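You operate a simulated robot arm through the tools that you are given. There is no shell and no other tool. Be economical: measure what you need, move in short steps, check, and stop when the job is done.

Carry out the task below with a simulated robot arm. There is one attempt and no reset: what you move stays moved.

TASK
Swap the plasters in the first-aid tin for the gauze.
Fine: lid off by its knob, plasters carton on the china tray, gauze carton into the tin, lid back on; the other loose carton stays put.

It is judged by the outcome, as a careful person would: the job done as asked, and still so three seconds after it is handed in. It fails if anything else is knocked over, pushed out of place, dropped, spilled or broken. A push-on lid holds only when it is set on centred and level and pressed home; a screw cap is set on level and turned clockwise until tight.

THE ROBOT
A 6-joint arm with a two-finger parallel gripper, fixed in place. Base frame: the origin is at the foot of the arm, x ahead of it, y to its left, z up; the work surface is at about z = 0.86. Lengths are in m, angles in rad, forces in N, time in s.
With the tool pointing down near the work surface it reaches from about 0.26 to 0.68 m from the base axis. Its first joint turns from -1.152 to 1.152 rad. Payload 2.9 kg.
Tool frame: the origin (TCP) lies between the finger pads and is the grasp point; the fingertips stand 0.03 m ahead of it; z points along the fingers, y is the line along which they close. The gripper opens to 0.11 m. The fingers are 0.02 m wide and 0.01 m thick; the gripper's body (0.048 by 0.112 m) begins 0.055 m behind the TCP.
Orientation is that of the tool frame in the base frame, as [roll, pitch, yaw] about the fixed x, y, z axes, in that order (R = Rz(yaw) Ry(pitch) Rx(roll)). With the fingers straight down and closing along the base's y, the tool's x points along the base's -x, its y along +y and its z along -z.

THE INTERFACE
- The arm moves only by the tool step_arm. Its argument "targets" is a list of rows, each an object (a shift or turn left out is 0, a gripper value left out holds the last) with "offset": the shift along the tool's x, y, z in m, a list of three; "rotation": the turn, a rotation vector about the tool's x, y, z in rad, a list of three; "jaw": the closure in counts, from 0 (fully open) to 255 (shut). In form: [{"offset": [tx, ty, tz], "rotation": [ax, ay, az], "jaw": jaw}, ...]. A call has 1 to 20 rows; each row is the pose to reach, as a shift and turn from the pose commanded when the call began, along the tool's axes at that moment. Each row takes 0.2 s and may step no farther than 0.05 m and 0.15 rad from the row before; otherwise, or with a gripper value out of range, the whole call is refused. A pose out of reach is approached as far as the arm can. The call stops where the force on the tool passes 40 N (or 10 N more than at its start, if that is more) or the arm is blocked; 0.2 s more then pass. Each finger travels about 0.108 m/s and halts on what it meets, pressing with about 35 N; the grip force reading is that of the motor and also rises with nothing between the fingers. The clock runs only during rows and for 0.2 s after the last one: add rows that repeat a pose to give the fingers time. The reply holds the time, the measured pose of the TCP, the force on the tool along the base axes, the opening and the grip force, in the units named above and with some noise.
- Cameras (640 x 400 px; columns grow to the right, rows downward): "scene" is fixed at [0.097, 0.4704, 1.372]; the picture's right is [-0.36, -0.93, 0.00], its down [-0.65, 0.25, -0.72] and it looks along [0.67, -0.26, -0.70] (base axes); focal length 214 px, centre (320, 200). "wrist" rides on the gripper at [-0.036, 0, -0.057] in the tool frame; the picture's right is [0.00, -1.00, 0.00], its down [0.97, 0.00, -0.24] and it looks along [0.24, 0.00, 0.97] (tool axes); focal length 218 px, centre (320, 200).
- snapshot(camera): a new picture of that camera. The clock stands still meanwhile.
- probe_pixels(camera, pixels): for up to 12 pixels [column, row] of the newest picture of that camera ("zoom" is the newest enlarged one), the place [x, y, z] in the base frame of the surface seen there, good to about 0.002 m. The clock stands still meanwhile.
- inspect(camera, box): a new picture of the part [left, top, right, bottom] of that camera's present view, enlarged. The clock stands still meanwhile.
- close_job(): hands the job in; it is judged then, once.

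Go step by step. Measure first, check grasps and placings, and put right what went wrong. The budget is 80 turns and 54 pictures, counting those below and the enlarged ones. Unless the task says otherwise, let go and move clear before handing in, and close with one line.

The tools are called after "Call:" by a JSON object that holds its "api" and its "payload". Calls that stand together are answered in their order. step_arm: Moves the arm, as the interface text tells. Its arguments: {"type":"object","properties":{"targets":{"type":"array","items":{"type":"object","properties":{"offset":{"type":"array","items":{"type":"number"}},"rotation":{"type":"array","items":{"type":"number"}},"jaw":{"type":"number"}}}}},"required":["targets"]} The other tools are called the same way: snapshot (camera) takes a picture; probe_pixels (camera, pixels) gives the place of the surface under pixels of a picture; inspect (camera, box) takes an enlarged picture of a part of a camera's view; close_job () hands the job in.

At the start:

```text
t: 0.0
ee_pos: [0.4883, -0.0182, 1.1919]
ee_rot: [3.141, 0.0, 3.141]
ft_force: [0.4, -0.7, -0.5]
finger_gap: 0.1101
grasp_force: 0.0
```

scene: 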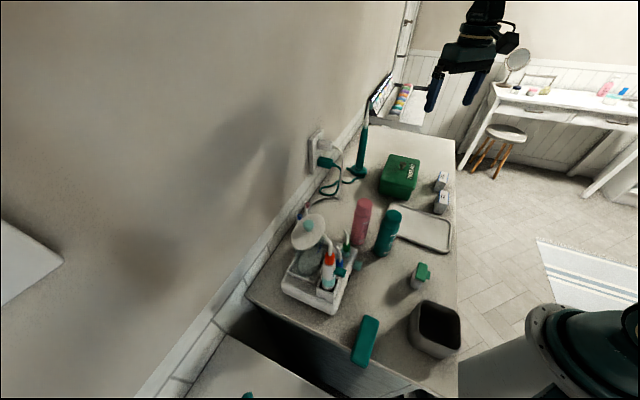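
wrist: 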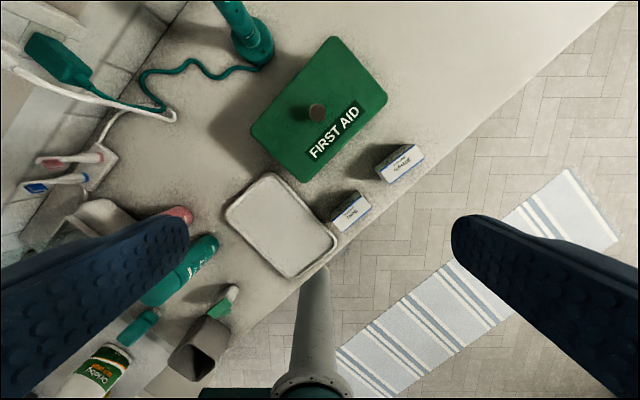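

The wrist view shows the green tin with its knob near (317,112), two loose cartons at (352,210) and (400,163), and the tray at (280,225). I'll enlarge this area to read the labels.

Call:
{"api": "inspect", "payload": {"camera": "wrist", "box": [220, 20, 460, 290]}}

Call:
{"api": "probe_pixels", "payload": {"camera": "wrist", "pixels": [[317, 112], [337, 36], [388, 97], [303, 182], [250, 126], [280, 225], [270, 174], [337, 243], [290, 278], [225, 212], [280, 100], [360, 130]]}}

```text
1.48 times, centred on (340, 155) of wrist
```

zoom: 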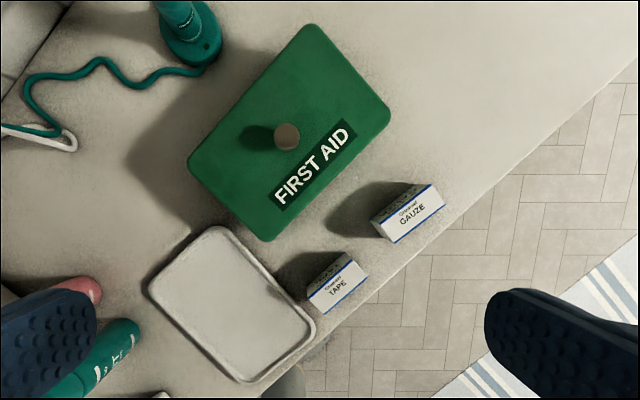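

```text
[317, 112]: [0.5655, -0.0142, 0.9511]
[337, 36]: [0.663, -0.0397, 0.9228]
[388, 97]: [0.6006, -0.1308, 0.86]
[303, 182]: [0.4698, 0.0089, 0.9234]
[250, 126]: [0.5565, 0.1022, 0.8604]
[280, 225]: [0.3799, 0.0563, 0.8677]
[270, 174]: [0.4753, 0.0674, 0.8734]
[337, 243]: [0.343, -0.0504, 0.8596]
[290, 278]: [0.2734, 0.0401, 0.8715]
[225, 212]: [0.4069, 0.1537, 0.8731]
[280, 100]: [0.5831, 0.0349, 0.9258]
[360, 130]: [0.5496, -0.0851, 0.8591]
```

The GAUZE carton is the right one, at zoom (410,212), and TAPE is at (337,285). I'll probe their faces and the lid edges to get the geometry.

Call:
{"api": "probe_pixels", "payload": {"camera": "zoom", "pixels": [[307, 29], [385, 114], [268, 235], [192, 161], [287, 137], [386, 221], [431, 187], [443, 208], [396, 240], [375, 219], [395, 203], [412, 214]]}}

Call:
{"api": "probe_pixels", "payload": {"camera": "zoom", "pixels": [[312, 296], [349, 263], [365, 273], [327, 310], [338, 286], [217, 230], [312, 325], [243, 378], [152, 290], [232, 300], [320, 275], [298, 137]]}}

Call:
{"api": "inspect", "payload": {"camera": "scene", "box": [340, 130, 480, 260]}}

```text
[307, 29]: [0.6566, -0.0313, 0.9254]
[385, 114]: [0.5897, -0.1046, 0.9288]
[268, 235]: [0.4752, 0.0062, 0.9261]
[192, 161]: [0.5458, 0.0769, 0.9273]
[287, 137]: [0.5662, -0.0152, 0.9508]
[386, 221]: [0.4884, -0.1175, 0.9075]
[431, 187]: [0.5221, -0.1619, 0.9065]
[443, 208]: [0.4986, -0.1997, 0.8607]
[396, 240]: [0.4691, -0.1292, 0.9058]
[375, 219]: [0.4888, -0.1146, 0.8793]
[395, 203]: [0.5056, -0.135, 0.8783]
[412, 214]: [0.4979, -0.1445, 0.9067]
```

```text
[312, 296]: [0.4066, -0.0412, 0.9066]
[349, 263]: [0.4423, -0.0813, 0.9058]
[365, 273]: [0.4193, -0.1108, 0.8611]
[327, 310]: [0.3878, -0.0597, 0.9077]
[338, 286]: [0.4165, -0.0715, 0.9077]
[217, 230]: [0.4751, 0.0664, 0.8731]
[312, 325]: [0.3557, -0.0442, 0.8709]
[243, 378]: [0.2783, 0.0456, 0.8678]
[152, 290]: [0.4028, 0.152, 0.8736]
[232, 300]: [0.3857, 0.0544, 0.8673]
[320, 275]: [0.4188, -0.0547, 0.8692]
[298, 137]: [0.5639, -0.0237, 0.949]
```

```text
3.08 times, centred on (410, 195) of scene
```

zoom: 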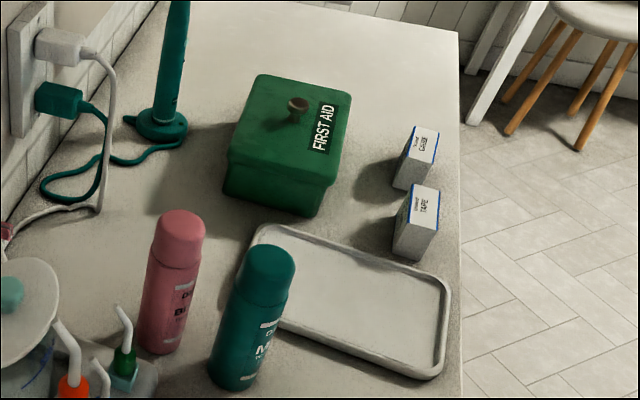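

Tin centre is about (0.566,-0.014), long axis at about -44°, knob top at z 0.951. Now I need a free spot for the lid, so I'll probe the counter to the left of the tin and to its right and far side, plus the counter edge.

Call:
{"api": "probe_pixels", "payload": {"camera": "wrist", "pixels": [[250, 150], [215, 130], [172, 117], [200, 165], [185, 208], [225, 195], [150, 150], [120, 180], [245, 65], [205, 70], [180, 75], [265, 60]]}}

Call:
{"api": "probe_pixels", "payload": {"camera": "wrist", "pixels": [[400, 60], [450, 60], [440, 100], [440, 145], [460, 135], [500, 105], [420, 30], [500, 40], [360, 20], [410, 120], [560, 30], [470, 125]]}}

```text
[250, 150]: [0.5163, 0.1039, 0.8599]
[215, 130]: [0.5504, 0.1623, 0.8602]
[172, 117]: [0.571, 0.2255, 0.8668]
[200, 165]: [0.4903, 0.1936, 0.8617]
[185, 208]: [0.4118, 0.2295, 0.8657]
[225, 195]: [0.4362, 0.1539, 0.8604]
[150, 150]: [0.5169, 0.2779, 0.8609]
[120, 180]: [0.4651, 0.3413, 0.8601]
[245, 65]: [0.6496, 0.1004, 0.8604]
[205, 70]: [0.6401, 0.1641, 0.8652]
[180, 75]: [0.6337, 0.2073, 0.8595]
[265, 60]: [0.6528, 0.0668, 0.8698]
```

```text
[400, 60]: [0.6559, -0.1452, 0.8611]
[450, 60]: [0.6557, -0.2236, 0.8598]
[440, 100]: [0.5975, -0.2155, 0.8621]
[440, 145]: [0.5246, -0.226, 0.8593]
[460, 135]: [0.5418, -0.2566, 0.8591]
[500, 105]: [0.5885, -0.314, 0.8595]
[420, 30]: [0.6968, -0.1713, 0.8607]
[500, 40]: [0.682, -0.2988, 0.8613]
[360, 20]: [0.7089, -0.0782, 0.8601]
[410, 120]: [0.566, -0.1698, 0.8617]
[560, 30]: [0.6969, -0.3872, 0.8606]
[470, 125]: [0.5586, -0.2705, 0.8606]
```

The far-right counter around (0.63,-0.18) is clear for the lid. I'll turn the gripper 0.78 rad so it lines up with the tin, and move above the knob.

Call:
{"api": "step_arm", "payload": {"targets": [{"offset": [-0.015, 0.001, 0.025], "rotation": [0, 0, 0.13]}, {"offset": [-0.03, 0.002, 0.05], "rotation": [0, 0, 0.26]}, {"offset": [-0.045, 0.003, 0.075], "rotation": [0, 0, 0.39]}, {"offset": [-0.06, 0.003, 0.1], "rotation": [0, 0, 0.52]}, {"offset": [-0.07, 0.0037, 0.12], "rotation": [0, 0, 0.65]}, {"offset": [-0.0772, 0.0037, 0.135], "rotation": [0, 0, 0.78]}, {"offset": [-0.0772, 0.0037, 0.135], "rotation": [0, 0, 0.78], "jaw": 100}]}}

Call:
{"api": "snapshot", "payload": {"camera": "wrist"}}

```text
t: 1.6
ee_pos: [0.565, -0.0129, 1.0569]
ee_rot: [-3.142, 0.0, 2.359]
ft_force: [-0.5, 0.0, -0.3]
finger_gap: 0.0669
grasp_force: 0.1
```

```text
49 pictures are left
```

wrist: 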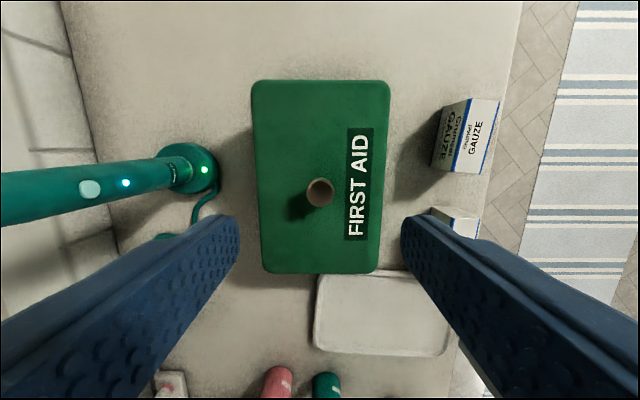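

The lid is square in the view, with the knob at (320,192) between the fingers. I'll check the knob position and the lid edges precisely.

Call:
{"api": "probe_pixels", "payload": {"camera": "wrist", "pixels": [[310, 188], [331, 188], [320, 180], [321, 192], [256, 120], [263, 250], [385, 120], [377, 250], [320, 84], [320, 268], [300, 130], [443, 171]]}}

Call:
{"api": "probe_pixels", "payload": {"camera": "wrist", "pixels": [[473, 102], [498, 104], [485, 171], [456, 168], [470, 135], [204, 170], [170, 165], [128, 182], [30, 195], [5, 195], [275, 380], [327, 380]]}}

```text
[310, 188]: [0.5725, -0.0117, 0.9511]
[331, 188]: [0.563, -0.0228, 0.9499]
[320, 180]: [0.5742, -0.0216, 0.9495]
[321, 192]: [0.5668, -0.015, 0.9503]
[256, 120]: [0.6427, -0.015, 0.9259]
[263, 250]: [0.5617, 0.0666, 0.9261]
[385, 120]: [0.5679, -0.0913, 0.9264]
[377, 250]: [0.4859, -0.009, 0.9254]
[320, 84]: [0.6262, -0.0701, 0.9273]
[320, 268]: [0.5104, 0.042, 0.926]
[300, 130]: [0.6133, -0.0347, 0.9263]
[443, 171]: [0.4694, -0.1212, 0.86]
```

```text
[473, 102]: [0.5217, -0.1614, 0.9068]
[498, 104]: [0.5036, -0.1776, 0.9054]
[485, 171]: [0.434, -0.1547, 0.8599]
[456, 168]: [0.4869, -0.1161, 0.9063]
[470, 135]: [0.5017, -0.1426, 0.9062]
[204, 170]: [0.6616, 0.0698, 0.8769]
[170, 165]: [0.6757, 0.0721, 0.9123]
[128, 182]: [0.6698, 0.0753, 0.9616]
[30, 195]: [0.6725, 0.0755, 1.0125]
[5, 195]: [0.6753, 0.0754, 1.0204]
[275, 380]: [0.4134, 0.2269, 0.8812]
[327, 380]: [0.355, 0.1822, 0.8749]
```

The knob axis is at about (0.567,-0.016), so I'll shift slightly and descend until the tips are just above the lid.

Call:
{"api": "step_arm", "payload": {"targets": [{"offset": [-0.0035, -0.0007, 0.04]}, {"offset": [-0.0035, -0.0007, 0.08]}, {"offset": [-0.0035, -0.0007, 0.098]}, {"offset": [-0.0035, -0.0007, 0.098]}]}}

```text
t: 2.6
ee_pos: [0.5653, -0.0168, 0.9579]
ee_rot: [-3.14, 0.0, 2.363]
ft_force: [-0.2, 0.5, -0.2]
finger_gap: 0.0668
grasp_force: 0.0
```

No contact on the way down. Closing on the knob.

Call:
{"api": "step_arm", "payload": {"targets": [{"jaw": 200}, {"jaw": 255}, {"jaw": 255}, {"jaw": 255}]}}

Call:
{"api": "snapshot", "payload": {"camera": "wrist"}}

```text
t: 3.6
ee_pos: [0.5654, -0.0159, 0.9587]
ee_rot: [-3.141, 0.0, 2.36]
ft_force: [0.3, 0.1, 0.5]
finger_gap: 0.0213
grasp_force: 34.9
```

```text
48 pictures are left
```

wrist: 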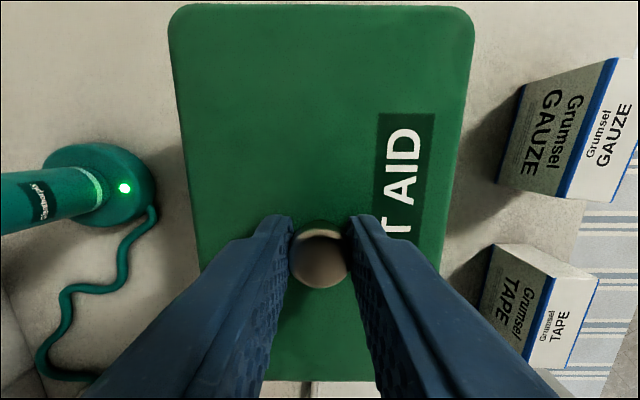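

The knob is held, with the gap at 0.021. Lifting straight up in small steps.

Call:
{"api": "step_arm", "payload": {"targets": [{"offset": [0, 0, -0.005]}, {"offset": [0, 0, -0.01]}, {"offset": [0, 0, -0.02]}, {"offset": [0, 0, -0.03]}, {"offset": [0, 0, -0.05]}, {"offset": [0, 0, -0.08]}, {"offset": [0, 0, -0.1]}]}}

Call:
{"api": "inspect", "payload": {"camera": "scene", "box": [340, 90, 480, 230]}}

```text
t: 5.2
ee_pos: [0.5674, -0.0155, 1.0581]
ee_rot: [3.14, -0.001, 2.362]
ft_force: [-0.5, -0.2, -0.7]
finger_gap: 0.0211
grasp_force: 34.7
```

```text
2.86 times, centred on (410, 160) of scene
```

zoom: 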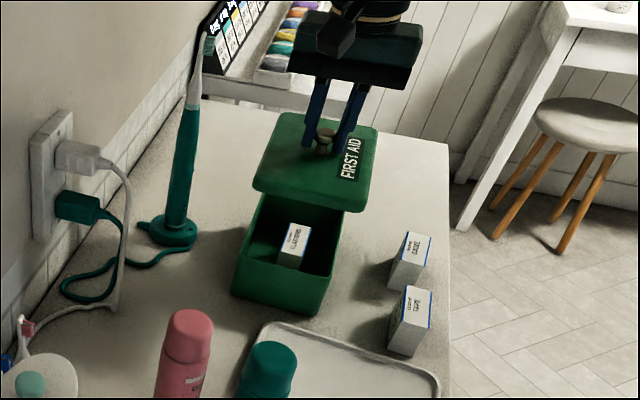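

The lid is off, and I can see the plasters carton in the tin. I'll carry the lid at this height over the clear counter to the right and check the reach there.

Call:
{"api": "step_arm", "payload": {"targets": [{"offset": [-0.0355, -0.0167, 0]}, {"offset": [-0.071, -0.0334, 0]}, {"offset": [-0.1065, -0.05, 0]}, {"offset": [-0.142, -0.067, 0]}, {"offset": [-0.1776, -0.0836, 0]}, {"offset": [-0.1776, -0.0836, 0]}]}}

Call:
{"api": "snapshot", "payload": {"camera": "wrist"}}

Call:
{"api": "snapshot", "payload": {"camera": "scene"}}

```text
t: 6.6
ee_pos: [0.6232, -0.1947, 1.0551]
ee_rot: [3.141, -0.003, 2.363]
ft_force: [-0.5, -0.5, -1.0]
finger_gap: 0.0217
grasp_force: 35.0
out of reach, approached as far as the arm can: row 5, 6
```

```text
46 pictures are left
```

wrist: 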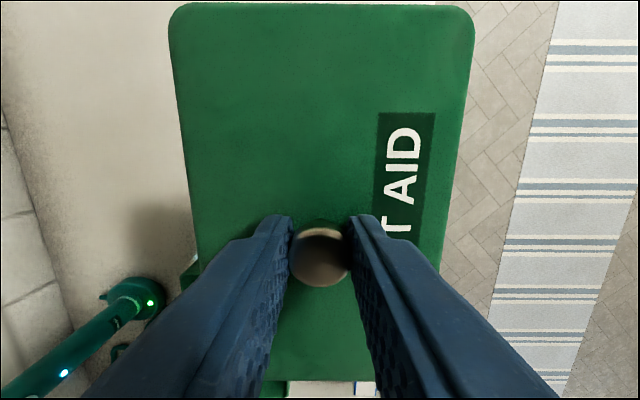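

```text
45 pictures are left
```

scene: 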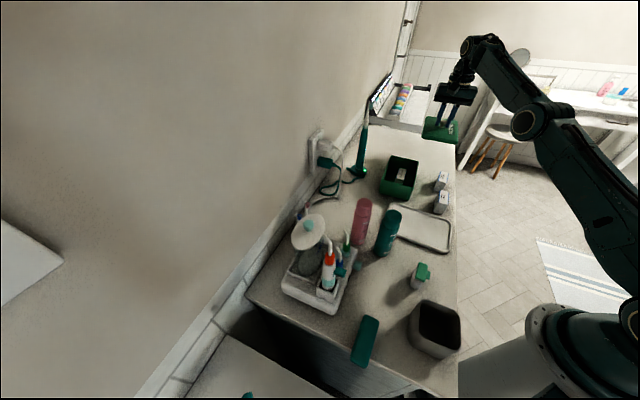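

The reach saturates at (0.623,-0.195), which is still clear of the tin, gauze and counter edge. Descending here, then I'll look at the gap.

Call:
{"api": "step_arm", "payload": {"targets": [{"offset": [0, 0, 0.04]}, {"offset": [0, 0, 0.08]}, {"offset": [0, 0, 0.11]}, {"offset": [0, 0, 0.12]}, {"offset": [0, 0, 0.12]}]}}

Call:
{"api": "inspect", "payload": {"camera": "scene", "box": [380, 90, 480, 220]}}

```text
t: 7.8
ee_pos: [0.623, -0.1952, 0.94]
ee_rot: [3.138, 0.01, 2.36]
ft_force: [-0.8, -5.9, 32.7]
finger_gap: 0.0212
grasp_force: 35.0
```

```text
3.08 times, centred on (430, 155) of scene
```

zoom: 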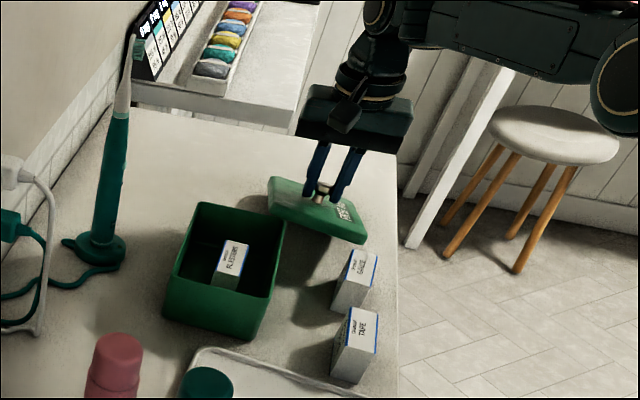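

There's 32 N upward force at z 0.94, so the lid is touching something, probably the tin rim or the gauze. I'll raise it and look.

Call:
{"api": "step_arm", "payload": {"targets": [{"offset": [0, 0, -0.015]}, {"offset": [0, 0, -0.03]}]}}

Call:
{"api": "inspect", "payload": {"camera": "scene", "box": [385, 100, 465, 220]}}

Call:
{"api": "snapshot", "payload": {"camera": "wrist"}}

```text
t: 8.4
ee_pos: [0.6222, -0.1958, 0.9612]
ee_rot: [-3.14, -0.004, 2.363]
ft_force: [-1.0, 1.1, -0.7]
finger_gap: 0.0213
grasp_force: 34.3
```

```text
3.33 times, centred on (425, 160) of scene
```

zoom: 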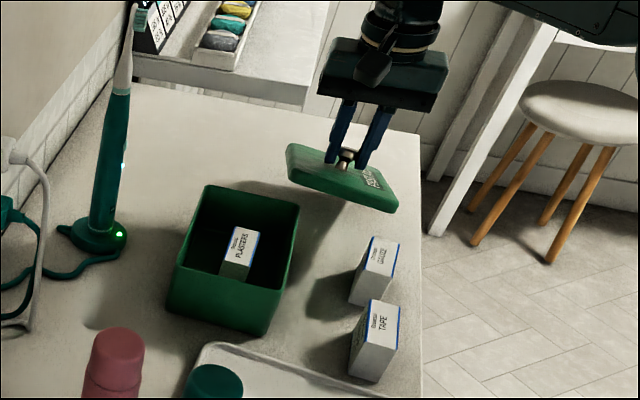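

```text
42 pictures are left
```

wrist: 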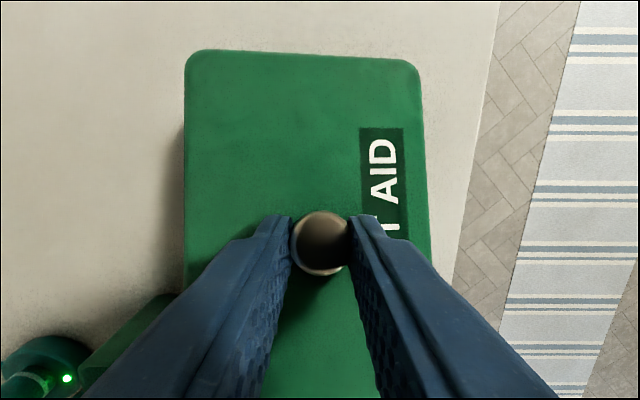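

The lid has tilted in the grip: its near end caught the tin rim. I'll check whether the tin and gauze moved.

Call:
{"api": "probe_pixels", "payload": {"camera": "zoom", "pixels": [[208, 187], [297, 207], [273, 289], [177, 266], [240, 243], [368, 242], [396, 246], [385, 258], [289, 150], [291, 180], [395, 208], [366, 268]]}}

Call:
{"api": "probe_pixels", "payload": {"camera": "wrist", "pixels": [[200, 60], [405, 70], [193, 200], [415, 230], [300, 360], [340, 390], [300, 55], [322, 230]]}}

```text
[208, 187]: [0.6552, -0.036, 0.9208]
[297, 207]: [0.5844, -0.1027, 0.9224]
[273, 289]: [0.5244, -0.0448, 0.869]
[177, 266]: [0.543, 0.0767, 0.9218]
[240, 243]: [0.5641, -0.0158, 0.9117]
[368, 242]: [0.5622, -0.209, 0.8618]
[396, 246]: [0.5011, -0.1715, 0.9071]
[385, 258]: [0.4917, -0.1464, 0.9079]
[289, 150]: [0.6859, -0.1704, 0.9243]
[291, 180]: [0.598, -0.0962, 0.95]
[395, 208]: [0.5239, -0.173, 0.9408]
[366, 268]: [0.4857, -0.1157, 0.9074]
```

```text
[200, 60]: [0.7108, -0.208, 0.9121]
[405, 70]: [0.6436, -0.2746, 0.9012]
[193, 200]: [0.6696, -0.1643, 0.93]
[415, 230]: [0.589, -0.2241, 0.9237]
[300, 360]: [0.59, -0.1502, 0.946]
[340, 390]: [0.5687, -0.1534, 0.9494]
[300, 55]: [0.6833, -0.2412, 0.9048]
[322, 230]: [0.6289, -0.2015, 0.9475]
```

The tin and gauze haven't moved (rim z 0.922), and the lid is tilted about 19°. I'll raise it and turn it 90° so its short side faces the tin, then it will have room.

Call:
{"api": "step_arm", "payload": {"targets": [{"offset": [0.002, 0.005, -0.02], "rotation": [0, 0, 0]}, {"offset": [0.004, 0.01, -0.03], "rotation": [0, 0, -0.143]}, {"offset": [0.006, 0.015, -0.03], "rotation": [0, 0, -0.286]}, {"offset": [0.008, 0.02, -0.03], "rotation": [0, 0, -0.429]}, {"offset": [0.011, 0.0227, -0.03], "rotation": [0, 0, -0.571]}, {"offset": [0.011, 0.0227, -0.03], "rotation": [0, 0, -0.714]}, {"offset": [0.011, 0.0227, -0.03], "rotation": [0, 0, -0.857]}, {"offset": [0.011, 0.0227, -0.03], "rotation": [0, 0, -1.0]}, {"offset": [0.011, 0.0227, -0.03], "rotation": [0, 0, -1.143]}, {"offset": [0.011, 0.0227, -0.03], "rotation": [0, 0, -1.286]}, {"offset": [0.011, 0.0227, -0.03], "rotation": [0, 0, -1.429]}, {"offset": [0.011, 0.0227, -0.03], "rotation": [0, 0, -1.571]}]}}

Call:
{"api": "inspect", "payload": {"camera": "scene", "box": [365, 90, 485, 220]}}

```text
t: 11.0
ee_pos: [0.6304, -0.1721, 0.9952]
ee_rot: [-3.141, -0.001, -2.345]
ft_force: [0.0, -0.6, -0.8]
finger_gap: 0.0212
grasp_force: 35.0
```

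```text
3.08 times, centred on (425, 155) of scene
```

zoom: 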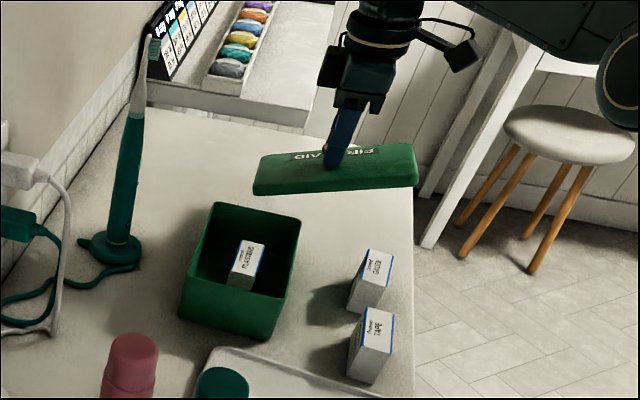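

The short side now faces the tin, with the low end to the left. Lowering carefully until it touches.

Call:
{"api": "step_arm", "payload": {"targets": [{"offset": [0, 0, 0.02]}, {"offset": [0, 0, 0.04]}, {"offset": [0, 0, 0.05]}, {"offset": [0, 0, 0.06]}, {"offset": [0, 0, 0.065]}, {"offset": [0, 0, 0.07]}, {"offset": [0, 0, 0.075]}, {"offset": [0, 0, 0.08]}]}}

Call:
{"api": "inspect", "payload": {"camera": "scene", "box": [385, 90, 465, 220]}}

```text
t: 12.8
ee_pos: [0.6313, -0.1709, 0.915]
ee_rot: [-3.139, 0.0, -2.351]
ft_force: [-2.8, -4.9, 12.8]
finger_gap: 0.0212
grasp_force: 34.5
```

```text
3.08 times, centred on (425, 155) of scene
```

zoom: 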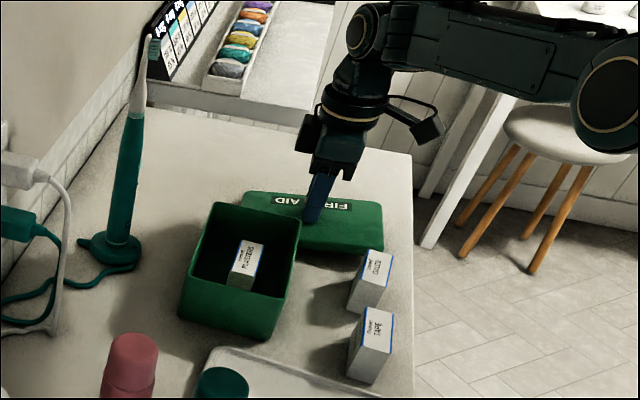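

Contact is levelling the lid (12.8 N) without touching the tin or gauze. Lowering a little more in small steps.

Call:
{"api": "step_arm", "payload": {"targets": [{"offset": [0, 0, 0.003]}, {"offset": [0, 0, 0.006]}, {"offset": [0, 0, 0.009]}, {"offset": [0, 0, 0.012]}, {"offset": [0, 0, 0.015]}]}}

Call:
{"api": "snapshot", "payload": {"camera": "wrist"}}

```text
t: 14.0
ee_pos: [0.63, -0.1699, 0.9052]
ee_rot: [-3.138, 0.001, -2.352]
ft_force: [-15.7, -2.9, 36.3]
finger_gap: 0.0215
grasp_force: 34.9
```

```text
39 pictures are left
```

wrist: 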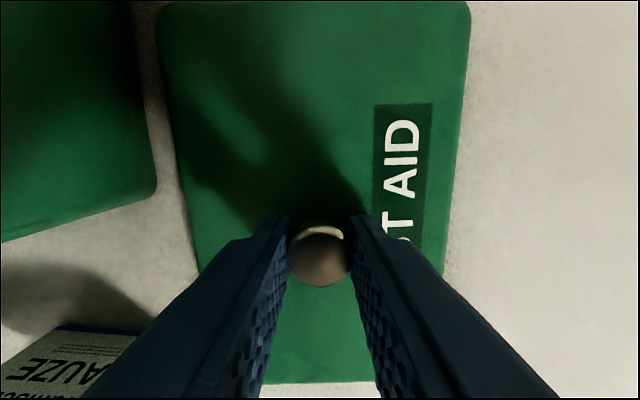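

The force reached 36 N and the lid looks almost flat. I'll check its level.

Call:
{"api": "probe_pixels", "payload": {"camera": "wrist", "pixels": [[175, 20], [455, 20], [320, 20], [230, 340], [410, 340], [280, 375], [360, 378], [320, 200]]}}

```text
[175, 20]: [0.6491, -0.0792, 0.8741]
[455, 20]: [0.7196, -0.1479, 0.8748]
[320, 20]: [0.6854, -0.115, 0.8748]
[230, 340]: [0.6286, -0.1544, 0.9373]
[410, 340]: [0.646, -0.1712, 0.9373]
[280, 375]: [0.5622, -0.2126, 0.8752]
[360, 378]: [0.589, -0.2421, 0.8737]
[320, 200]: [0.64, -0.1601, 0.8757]
```

The lid is flat at z 0.8745 (about 14 mm thick). Releasing and lifting away.

Call:
{"api": "step_arm", "payload": {"targets": [{"offset": [0, 0, -0.001], "jaw": 200}, {"offset": [0, 0, -0.002], "jaw": 150}, {"offset": [0, 0, -0.002], "jaw": 150}, {"offset": [0, 0, -0.04]}, {"offset": [0, 0, -0.08]}, {"offset": [0, 0, -0.12]}, {"offset": [0, 0, -0.15]}]}}

Call:
{"api": "snapshot", "payload": {"camera": "wrist"}}

```text
t: 15.6
ee_pos: [0.6299, -0.1727, 1.0491]
ee_rot: [3.139, 0.0, -2.351]
ft_force: [0.6, 0.0, 0.1]
finger_gap: 0.0454
grasp_force: 0.0
```

```text
38 pictures are left
```

wrist: 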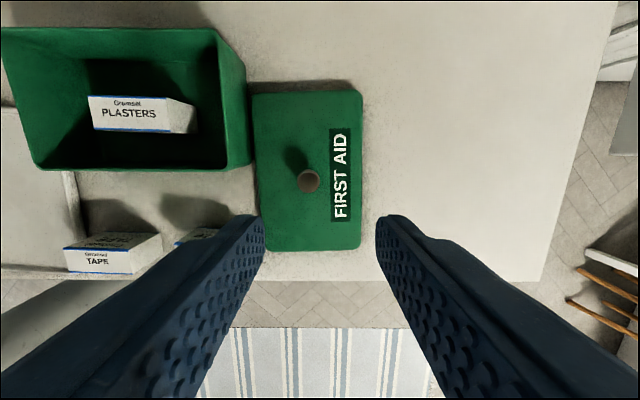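

The lid lies flat, clear of everything, and PLASTERS is visible at (135,115). I'll go over the tin, turn back 90° and open the jaw.

Call:
{"api": "step_arm", "payload": {"targets": [{"offset": [-0.012, 0.034, -0.02], "rotation": [0, 0, 0.14], "jaw": 60}, {"offset": [-0.024, 0.068, -0.03], "rotation": [0, 0, 0.28]}, {"offset": [-0.036, 0.102, -0.03], "rotation": [0, 0, 0.42]}, {"offset": [-0.048, 0.136, -0.03], "rotation": [0, 0, 0.56]}, {"offset": [-0.0597, 0.1715, -0.03], "rotation": [0, 0, 0.7]}, {"offset": [-0.0597, 0.1715, -0.03], "rotation": [0, 0, 0.84]}, {"offset": [-0.0597, 0.1715, -0.03], "rotation": [0, 0, 0.98]}, {"offset": [-0.0597, 0.1715, -0.03], "rotation": [0, 0, 1.12]}, {"offset": [-0.0597, 0.1715, -0.03], "rotation": [0, 0, 1.26]}, {"offset": [-0.0597, 0.1715, -0.03], "rotation": [0, 0, 1.4]}, {"offset": [-0.0597, 0.1715, -0.03], "rotation": [0, 0, 1.5]}, {"offset": [-0.0597, 0.1715, -0.03], "rotation": [0, 0, 1.571]}]}}

Call:
{"api": "inspect", "payload": {"camera": "wrist", "box": [200, 60, 440, 320]}}

```text
t: 18.2
ee_pos: [0.5516, -0.0081, 1.0809]
ee_rot: [3.141, 0.0, 2.359]
ft_force: [0.6, 0.1, 0.2]
finger_gap: 0.084
grasp_force: 0.1
```

```text
1.54 times, centred on (320, 190) of wrist
```

zoom: 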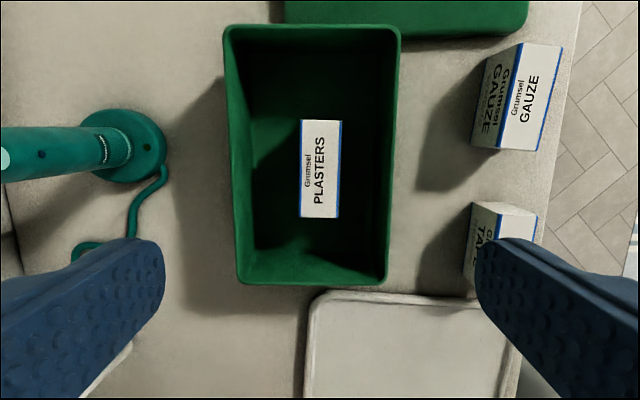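

Clear view. I'll probe the plasters top, the tin's rim and floor, and the gauze.

Call:
{"api": "probe_pixels", "payload": {"camera": "zoom", "pixels": [[304, 124], [338, 124], [335, 215], [303, 214], [320, 170], [360, 200], [280, 240], [320, 26], [320, 281], [228, 150], [396, 150], [320, 60]]}}

Call:
{"api": "probe_pixels", "payload": {"camera": "zoom", "pixels": [[521, 46], [559, 48], [540, 149], [503, 146], [531, 98], [490, 62], [477, 143]]}}

```text
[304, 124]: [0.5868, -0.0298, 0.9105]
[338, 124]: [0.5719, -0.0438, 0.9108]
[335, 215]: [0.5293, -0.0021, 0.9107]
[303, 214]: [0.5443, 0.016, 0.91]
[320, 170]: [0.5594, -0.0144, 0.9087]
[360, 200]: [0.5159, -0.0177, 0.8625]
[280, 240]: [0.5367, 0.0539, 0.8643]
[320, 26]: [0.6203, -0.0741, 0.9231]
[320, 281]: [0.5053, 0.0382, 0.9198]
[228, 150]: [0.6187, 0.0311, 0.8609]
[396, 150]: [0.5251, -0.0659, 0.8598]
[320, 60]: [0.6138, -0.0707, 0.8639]
```

```text
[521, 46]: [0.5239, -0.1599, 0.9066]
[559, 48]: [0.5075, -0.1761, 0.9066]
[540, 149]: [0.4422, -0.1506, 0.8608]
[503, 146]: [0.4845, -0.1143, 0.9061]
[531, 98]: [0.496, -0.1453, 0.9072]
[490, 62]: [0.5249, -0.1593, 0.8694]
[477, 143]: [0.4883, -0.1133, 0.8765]
```

The plasters carton is centred at (0.558,-0.015) with top z 0.910, aligned with the jaws. Descending with a 0.05 opening.

Call:
{"api": "step_arm", "payload": {"targets": [{"offset": [-0.0092, 0, 0.0], "jaw": 139}, {"offset": [-0.0092, 0, 0.045]}, {"offset": [-0.0092, 0, 0.09]}, {"offset": [-0.0092, 0, 0.13]}, {"offset": [-0.0092, 0, 0.16]}, {"offset": [-0.0092, 0, 0.177]}, {"offset": [-0.0092, 0, 0.177]}]}}

Call:
{"api": "snapshot", "payload": {"camera": "wrist"}}

```text
t: 19.8
ee_pos: [0.5588, -0.0143, 0.902]
ee_rot: [3.141, 0.0, 2.361]
ft_force: [-0.8, -0.2, 0.1]
finger_gap: 0.0502
grasp_force: 0.1
```

```text
36 pictures are left
```

wrist: 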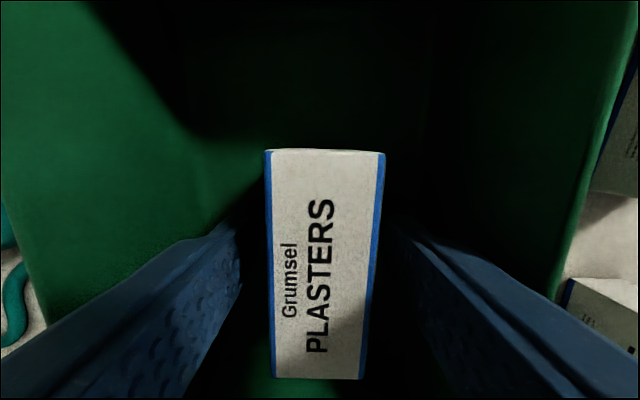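

The fingers straddle the PLASTERS carton cleanly. Closing, then lifting.

Call:
{"api": "step_arm", "payload": {"targets": [{"jaw": 200}, {"jaw": 255}, {"jaw": 255}, {"offset": [0, 0, -0.01]}, {"offset": [0, 0, -0.05]}, {"offset": [0, 0, -0.09]}, {"offset": [0, 0, -0.12]}, {"offset": [0, 0, -0.12]}]}}

Call:
{"api": "snapshot", "payload": {"camera": "scene"}}

```text
t: 21.6
ee_pos: [0.5597, -0.015, 1.0258]
ee_rot: [3.141, 0.001, 2.361]
ft_force: [0.0, 0.0, -0.3]
finger_gap: 0.027
grasp_force: 35.0
```

```text
35 pictures are left
```

scene: 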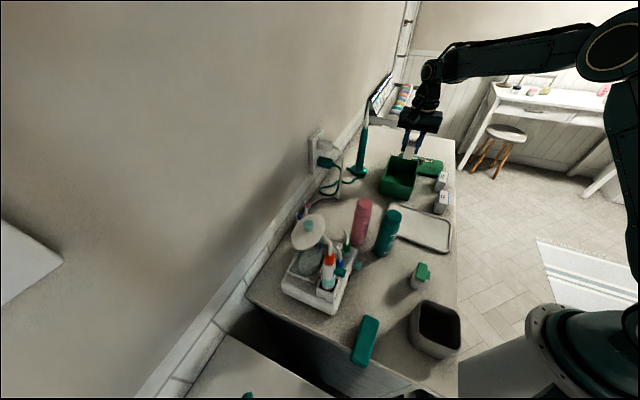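

The plasters carton is held (gap 0.027). I'll probe the tray and the bottles standing next to it before the transfer.

Call:
{"api": "probe_pixels", "payload": {"camera": "scene", "pixels": [[420, 228], [391, 212], [400, 218], [383, 213], [362, 204], [450, 248], [400, 207], [450, 220], [410, 235], [380, 245], [440, 201], [421, 285]]}}

```text
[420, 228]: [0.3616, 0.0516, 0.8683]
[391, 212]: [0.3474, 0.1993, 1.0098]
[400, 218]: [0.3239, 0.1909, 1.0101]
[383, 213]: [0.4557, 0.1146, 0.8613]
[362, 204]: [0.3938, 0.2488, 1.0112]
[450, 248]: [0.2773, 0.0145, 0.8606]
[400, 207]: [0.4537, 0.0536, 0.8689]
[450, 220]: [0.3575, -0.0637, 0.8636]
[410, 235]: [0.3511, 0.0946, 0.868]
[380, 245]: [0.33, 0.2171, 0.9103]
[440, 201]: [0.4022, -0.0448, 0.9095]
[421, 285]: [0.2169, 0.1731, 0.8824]
```

The tray floor is at z 0.868 and the target is (0.384,0.052), well clear of the bottles (tops at 1.01). Moving over and down to just above the tray.

Call:
{"api": "step_arm", "payload": {"targets": [{"offset": [0.0344, -0.0153, 0]}, {"offset": [0.0688, -0.0306, 0]}, {"offset": [0.1032, -0.0458, 0]}, {"offset": [0.1376, -0.0611, 0]}, {"offset": [0.172, -0.0764, 0]}, {"offset": [0.172, -0.0764, 0.045]}, {"offset": [0.172, -0.0764, 0.085]}, {"offset": [0.172, -0.0764, 0.108]}, {"offset": [0.172, -0.0764, 0.108]}]}}

Call:
{"api": "inspect", "payload": {"camera": "scene", "box": [360, 170, 470, 270]}}

```text
t: 23.6
ee_pos: [0.3823, 0.0541, 0.916]
ee_rot: [-3.142, -0.002, 2.362]
ft_force: [0.6, -0.3, 0.2]
finger_gap: 0.0272
grasp_force: 35.1
```

```text
4.00 times, centred on (415, 220) of scene
```

zoom: 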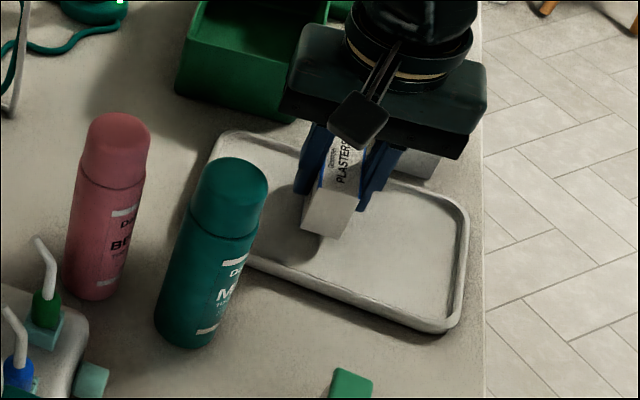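

The carton is upright over the middle of the tray. Lowering in small steps to contact.

Call:
{"api": "step_arm", "payload": {"targets": [{"offset": [0, 0, 0.005]}, {"offset": [0, 0, 0.007]}, {"offset": [0, 0, 0.009]}, {"offset": [0, 0, 0.0105]}]}}

```text
t: 24.6
ee_pos: [0.3812, 0.0535, 0.9051]
ee_rot: [3.142, -0.001, 2.361]
ft_force: [-2.5, 0.9, 9.2]
finger_gap: 0.0269
grasp_force: 34.5
```

Light contact at 9 N, so the carton is down. Releasing and rising.

Call:
{"api": "step_arm", "payload": {"targets": [{"jaw": 220}, {"jaw": 170}, {"jaw": 139}, {"jaw": 139}, {"offset": [0, 0, -0.04]}, {"offset": [0, 0, -0.08]}, {"offset": [0, 0, -0.12]}, {"offset": [0, 0, -0.15]}]}}

Call:
{"api": "snapshot", "payload": {"camera": "wrist"}}

```text
t: 26.4
ee_pos: [0.3823, 0.0511, 1.0565]
ee_rot: [3.141, 0.001, 2.361]
ft_force: [-0.1, 0.1, -0.4]
finger_gap: 0.0501
grasp_force: 0.0
```

```text
33 pictures are left
```

wrist: 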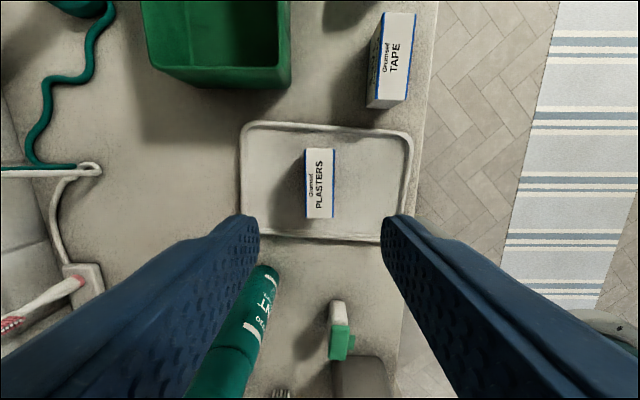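

PLASTERS stands in the tray at (320,182). Next I'll move above the gauze, with a small turn to match its angle.

Call:
{"api": "step_arm", "payload": {"targets": [{"offset": [-0.0436, -0.012, 0]}, {"offset": [-0.0872, -0.024, 0]}, {"offset": [-0.1308, -0.036, 0]}, {"offset": [-0.1744, -0.048, 0]}, {"offset": [-0.218, -0.06, 0], "rotation": [0, 0, 0.07]}, {"offset": [-0.218, -0.06, 0], "rotation": [0, 0, 0.07]}]}}

Call:
{"api": "inspect", "payload": {"camera": "wrist", "box": [220, 90, 420, 280]}}

```text
t: 27.8
ee_pos: [0.4947, -0.1452, 1.0538]
ee_rot: [-3.14, 0.001, 2.292]
ft_force: [-0.1, -0.7, 0.4]
finger_gap: 0.0499
grasp_force: 0.0
```

```text
2.11 times, centred on (320, 185) of wrist
```

zoom: 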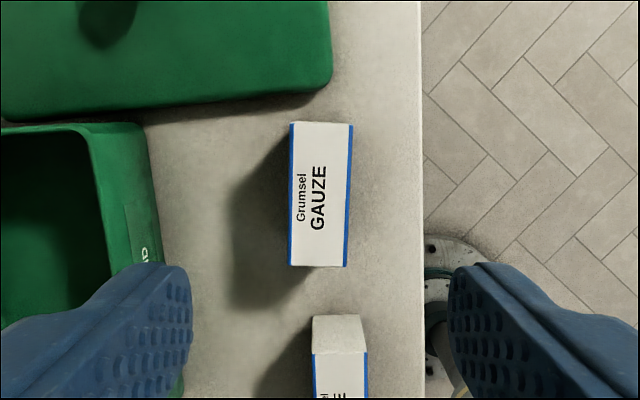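

Call:
{"api": "probe_pixels", "payload": {"camera": "zoom", "pixels": [[293, 127], [350, 129], [344, 262], [291, 262], [320, 195], [250, 200], [380, 200], [419, 200], [340, 320]]}}

```text
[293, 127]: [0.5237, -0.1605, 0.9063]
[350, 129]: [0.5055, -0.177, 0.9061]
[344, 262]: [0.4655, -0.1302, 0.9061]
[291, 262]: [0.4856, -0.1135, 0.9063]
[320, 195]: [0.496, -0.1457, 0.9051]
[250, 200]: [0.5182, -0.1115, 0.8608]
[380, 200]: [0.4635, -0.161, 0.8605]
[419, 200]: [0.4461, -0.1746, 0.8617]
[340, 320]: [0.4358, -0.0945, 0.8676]
```

The centre is (0.495,-0.145), right under the TCP. Descending, closing and lifting.

Call:
{"api": "step_arm", "payload": {"targets": [{"offset": [0, 0, 0.045]}, {"offset": [0, 0, 0.09]}, {"offset": [0, 0, 0.13]}, {"offset": [0, 0, 0.154]}, {"offset": [0, 0, 0.154]}, {"offset": [0, 0, 0.154], "jaw": 200}, {"offset": [0, 0, 0.154], "jaw": 255}, {"offset": [0, 0, 0.154], "jaw": 255}]}}

Call:
{"api": "snapshot", "payload": {"camera": "wrist"}}

```text
t: 29.6
ee_pos: [0.4943, -0.1433, 0.9003]
ee_rot: [-3.141, 0.002, 2.292]
ft_force: [-0.3, 0.2, -0.6]
finger_gap: 0.027
grasp_force: 35.0
```

```text
31 pictures are left
```

wrist: 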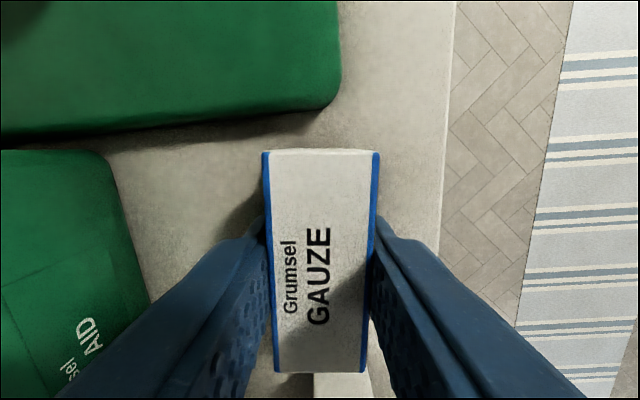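

Gauze held (gap 0.027). Lifting it and carrying it over the tin centre, aligned with the tin.

Call:
{"api": "step_arm", "payload": {"targets": [{"offset": [0, 0, -0.01]}, {"offset": [0, 0, -0.05]}, {"offset": [0, 0, -0.09]}, {"offset": [0, 0, -0.12]}, {"offset": [0.0127, 0.035, -0.12]}, {"offset": [0.0254, 0.07, -0.12]}, {"offset": [0.038, 0.105, -0.12]}, {"offset": [0.0507, 0.139, -0.12], "rotation": [0, 0, -0.07]}, {"offset": [0.0507, 0.139, -0.12], "rotation": [0, 0, -0.07]}]}}

Call:
{"api": "snapshot", "payload": {"camera": "wrist"}}

```text
t: 31.6
ee_pos: [0.5686, -0.0149, 1.0209]
ee_rot: [-3.141, 0.0, 2.361]
ft_force: [-1.4, -0.5, -0.7]
finger_gap: 0.0266
grasp_force: 34.8
```

```text
30 pictures are left
```

wrist: 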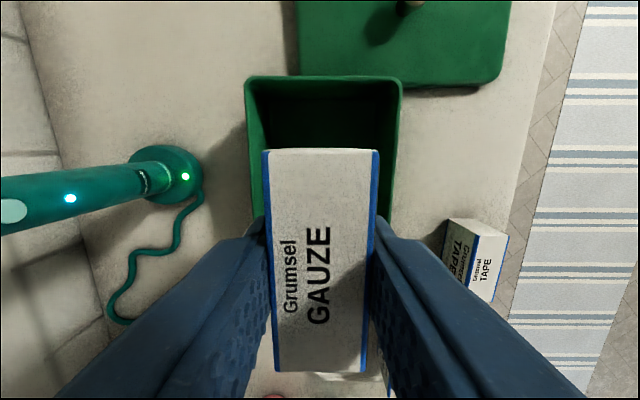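

The gauze is centred over the tin and the fingers clear both walls. Lowering it inside, with small steps at the end.

Call:
{"api": "step_arm", "payload": {"targets": [{"offset": [0, 0, 0.04]}, {"offset": [0, 0, 0.08]}, {"offset": [0, 0, 0.1]}, {"offset": [0, 0, 0.108]}, {"offset": [0, 0, 0.112]}, {"offset": [0, 0, 0.115]}, {"offset": [0, 0, 0.117]}, {"offset": [0, 0, 0.1185]}]}}

```text
t: 33.4
ee_pos: [0.5653, -0.0141, 0.9041]
ee_rot: [3.14, 0.001, 2.361]
ft_force: [-1.9, 0.0, 11.7]
finger_gap: 0.0269
grasp_force: 34.4
```

It's resting on the tin floor (11.7 N). Releasing to 0.05, then lifting away and checking.

Call:
{"api": "step_arm", "payload": {"targets": [{"jaw": 220}, {"jaw": 170}, {"jaw": 139}, {"jaw": 139}, {"offset": [0, 0, -0.04]}, {"offset": [0, 0, -0.08]}, {"offset": [0, 0, -0.12]}, {"offset": [0, 0, -0.16]}]}}

Call:
{"api": "snapshot", "payload": {"camera": "wrist"}}

```text
t: 35.2
ee_pos: [0.5638, -0.017, 1.0625]
ee_rot: [3.141, 0.0, 2.362]
ft_force: [0.6, 0.6, -0.1]
finger_gap: 0.05
grasp_force: 0.0
```

```text
29 pictures are left
```

wrist: 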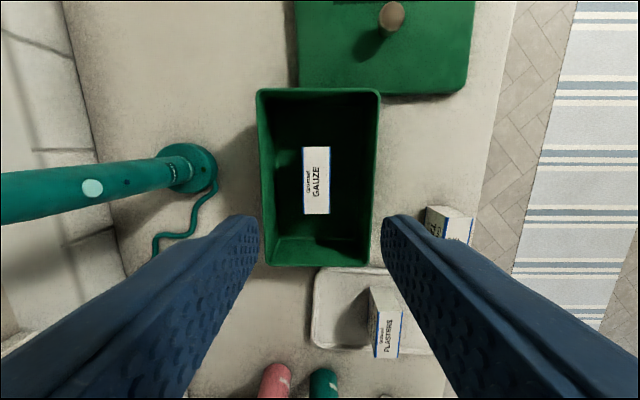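

The gauze stands upright inside the tin. I'll measure the rim centre precisely, then go back over the lid in the release orientation.

Call:
{"api": "probe_pixels", "payload": {"camera": "wrist", "pixels": [[258, 100], [263, 254], [378, 100], [371, 254], [290, 90], [350, 90], [290, 264], [350, 264], [260, 170], [376, 170], [380, 168], [320, 91]]}}

Call:
{"api": "step_arm", "payload": {"targets": [{"offset": [-0.016, -0.0063, 0], "rotation": [0, 0, -0.14]}, {"offset": [-0.032, -0.0126, 0], "rotation": [0, 0, -0.28]}, {"offset": [-0.048, -0.019, 0], "rotation": [0, 0, -0.42]}, {"offset": [-0.064, -0.025, 0], "rotation": [0, 0, -0.56]}, {"offset": [-0.08, -0.032, 0], "rotation": [0, 0, -0.7]}, {"offset": [-0.096, -0.038, 0], "rotation": [0, 0, -0.84]}, {"offset": [-0.112, -0.045, 0], "rotation": [0, 0, -0.98]}, {"offset": [-0.128, -0.051, 0], "rotation": [0, 0, -1.12]}, {"offset": [-0.144, -0.058, 0], "rotation": [0, 0, -1.26]}, {"offset": [-0.156, -0.0634, 0], "rotation": [0, 0, -1.4]}, {"offset": [-0.156, -0.0634, 0], "rotation": [0, 0, -1.5]}, {"offset": [-0.156, -0.0634, 0], "rotation": [0, 0, -1.571]}, {"offset": [-0.156, -0.0634, 0], "rotation": [0, 0, -1.571]}]}}

Call:
{"api": "inspect", "payload": {"camera": "wrist", "box": [220, 70, 420, 270]}}

```text
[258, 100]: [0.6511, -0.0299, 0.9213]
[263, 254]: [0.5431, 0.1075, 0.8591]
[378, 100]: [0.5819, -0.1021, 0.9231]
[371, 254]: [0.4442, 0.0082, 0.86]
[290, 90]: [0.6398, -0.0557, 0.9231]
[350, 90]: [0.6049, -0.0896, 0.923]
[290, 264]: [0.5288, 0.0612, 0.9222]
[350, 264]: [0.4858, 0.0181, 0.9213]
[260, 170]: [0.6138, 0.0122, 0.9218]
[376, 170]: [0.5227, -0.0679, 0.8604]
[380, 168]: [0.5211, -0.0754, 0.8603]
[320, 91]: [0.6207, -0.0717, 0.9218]
```

```text
t: 38.0
ee_pos: [0.6298, -0.1667, 1.0611]
ee_rot: [-3.141, 0.0, -2.35]
ft_force: [0.3, -0.2, 0.3]
finger_gap: 0.0503
grasp_force: 0.1
out of reach, approached as far as the arm can: row 10
```

```text
2.00 times, centred on (320, 170) of wrist
```

zoom: 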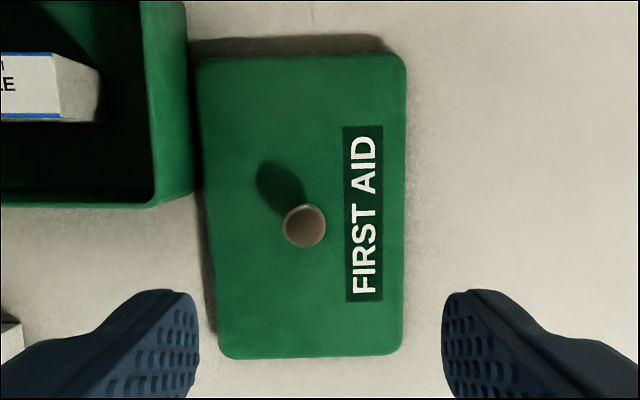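

The knob is at zoom (304,226), left of the jaw centre. I'll probe the knob and lid corners for exact position and angle.

Call:
{"api": "probe_pixels", "payload": {"camera": "zoom", "pixels": [[290, 226], [318, 226], [304, 212], [304, 226], [304, 240], [202, 90], [217, 320], [402, 90], [396, 320], [240, 62], [370, 60], [310, 352]]}}

```text
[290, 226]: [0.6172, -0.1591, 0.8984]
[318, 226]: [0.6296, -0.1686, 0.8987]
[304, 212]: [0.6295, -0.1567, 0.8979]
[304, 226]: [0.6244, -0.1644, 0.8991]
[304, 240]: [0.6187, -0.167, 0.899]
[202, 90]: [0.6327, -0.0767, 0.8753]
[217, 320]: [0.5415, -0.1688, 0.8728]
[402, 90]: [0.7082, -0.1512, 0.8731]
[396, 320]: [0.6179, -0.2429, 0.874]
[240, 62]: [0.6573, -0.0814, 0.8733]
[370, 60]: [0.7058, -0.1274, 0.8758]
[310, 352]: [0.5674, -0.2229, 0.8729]
```

The knob axis is at (0.624,-0.163) and the lid's angle matches the jaws. Shifting and descending partway to check alignment.

Call:
{"api": "step_arm", "payload": {"targets": [{"offset": [0.0015, 0.0067, 0.04]}, {"offset": [0.0015, 0.0067, 0.08]}, {"offset": [0.0015, 0.0067, 0.11]}, {"offset": [0.0015, 0.0067, 0.11]}]}}

Call:
{"api": "snapshot", "payload": {"camera": "wrist"}}

```text
t: 39.0
ee_pos: [0.6255, -0.165, 0.9522]
ee_rot: [3.141, 0.001, -2.351]
ft_force: [-0.2, -0.3, 0.6]
finger_gap: 0.0505
grasp_force: 0.0
out of reach, approached as far as the arm can: row 1
```

```text
27 pictures are left
```

wrist: 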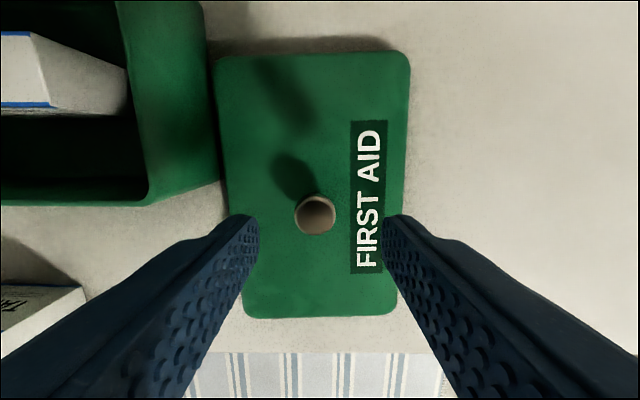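

The knob is almost centred (315 against 320). Shifting 2.4 mm, descending and closing.

Call:
{"api": "step_arm", "payload": {"targets": [{"offset": [0, 0.0024, 0.03]}, {"offset": [0, 0.0024, 0.044]}, {"offset": [0, 0.0024, 0.044]}]}}

Call:
{"api": "snapshot", "payload": {"camera": "wrist"}}

```text
t: 39.8
ee_pos: [0.6234, -0.162, 0.9068]
ee_rot: [-3.141, -0.002, -2.351]
ft_force: [-0.2, 0.3, -0.4]
finger_gap: 0.0501
grasp_force: 0.0
```

```text
26 pictures are left
```

wrist: 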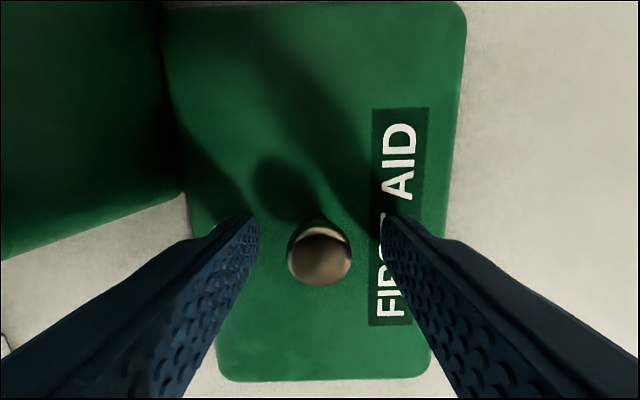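

The knob is centred between the pads at (320,258), the same place as in the first grasp. Closing and lifting.

Call:
{"api": "step_arm", "payload": {"targets": [{"jaw": 200}, {"jaw": 255}, {"jaw": 255}, {"jaw": 255}, {"offset": [0, 0, -0.01]}, {"offset": [0, 0, -0.04]}, {"offset": [0, 0, -0.08]}, {"offset": [0, 0, -0.115]}, {"offset": [0, 0, -0.115]}]}}

Call:
{"api": "snapshot", "payload": {"camera": "wrist"}}

```text
t: 41.8
ee_pos: [0.6242, -0.162, 1.0224]
ee_rot: [-3.141, 0.001, -2.351]
ft_force: [-0.1, 0.1, -1.1]
finger_gap: 0.0214
grasp_force: 34.8
```

```text
25 pictures are left
```

wrist: 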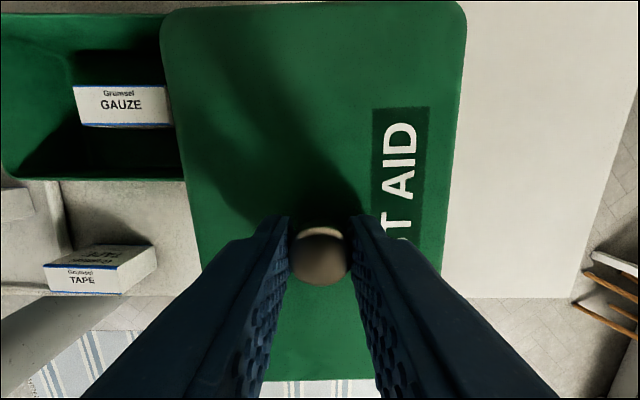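

The lid is held by the knob. I'll check that it's level and its yaw relative to the tool.

Call:
{"api": "probe_pixels", "payload": {"camera": "wrist", "pixels": [[170, 30], [460, 30], [200, 12], [430, 12], [320, 12], [190, 200], [445, 200], [270, 372], [350, 375], [320, 372], [180, 100], [455, 100]]}}

```text
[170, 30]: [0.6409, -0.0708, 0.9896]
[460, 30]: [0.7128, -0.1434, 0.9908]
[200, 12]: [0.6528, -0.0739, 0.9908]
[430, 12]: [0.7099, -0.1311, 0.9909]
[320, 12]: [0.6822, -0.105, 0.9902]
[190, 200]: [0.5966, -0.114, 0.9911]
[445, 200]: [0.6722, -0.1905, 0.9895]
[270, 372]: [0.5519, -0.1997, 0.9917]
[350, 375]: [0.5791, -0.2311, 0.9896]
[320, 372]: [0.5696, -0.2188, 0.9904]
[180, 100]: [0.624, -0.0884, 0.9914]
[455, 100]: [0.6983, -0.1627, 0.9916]
```

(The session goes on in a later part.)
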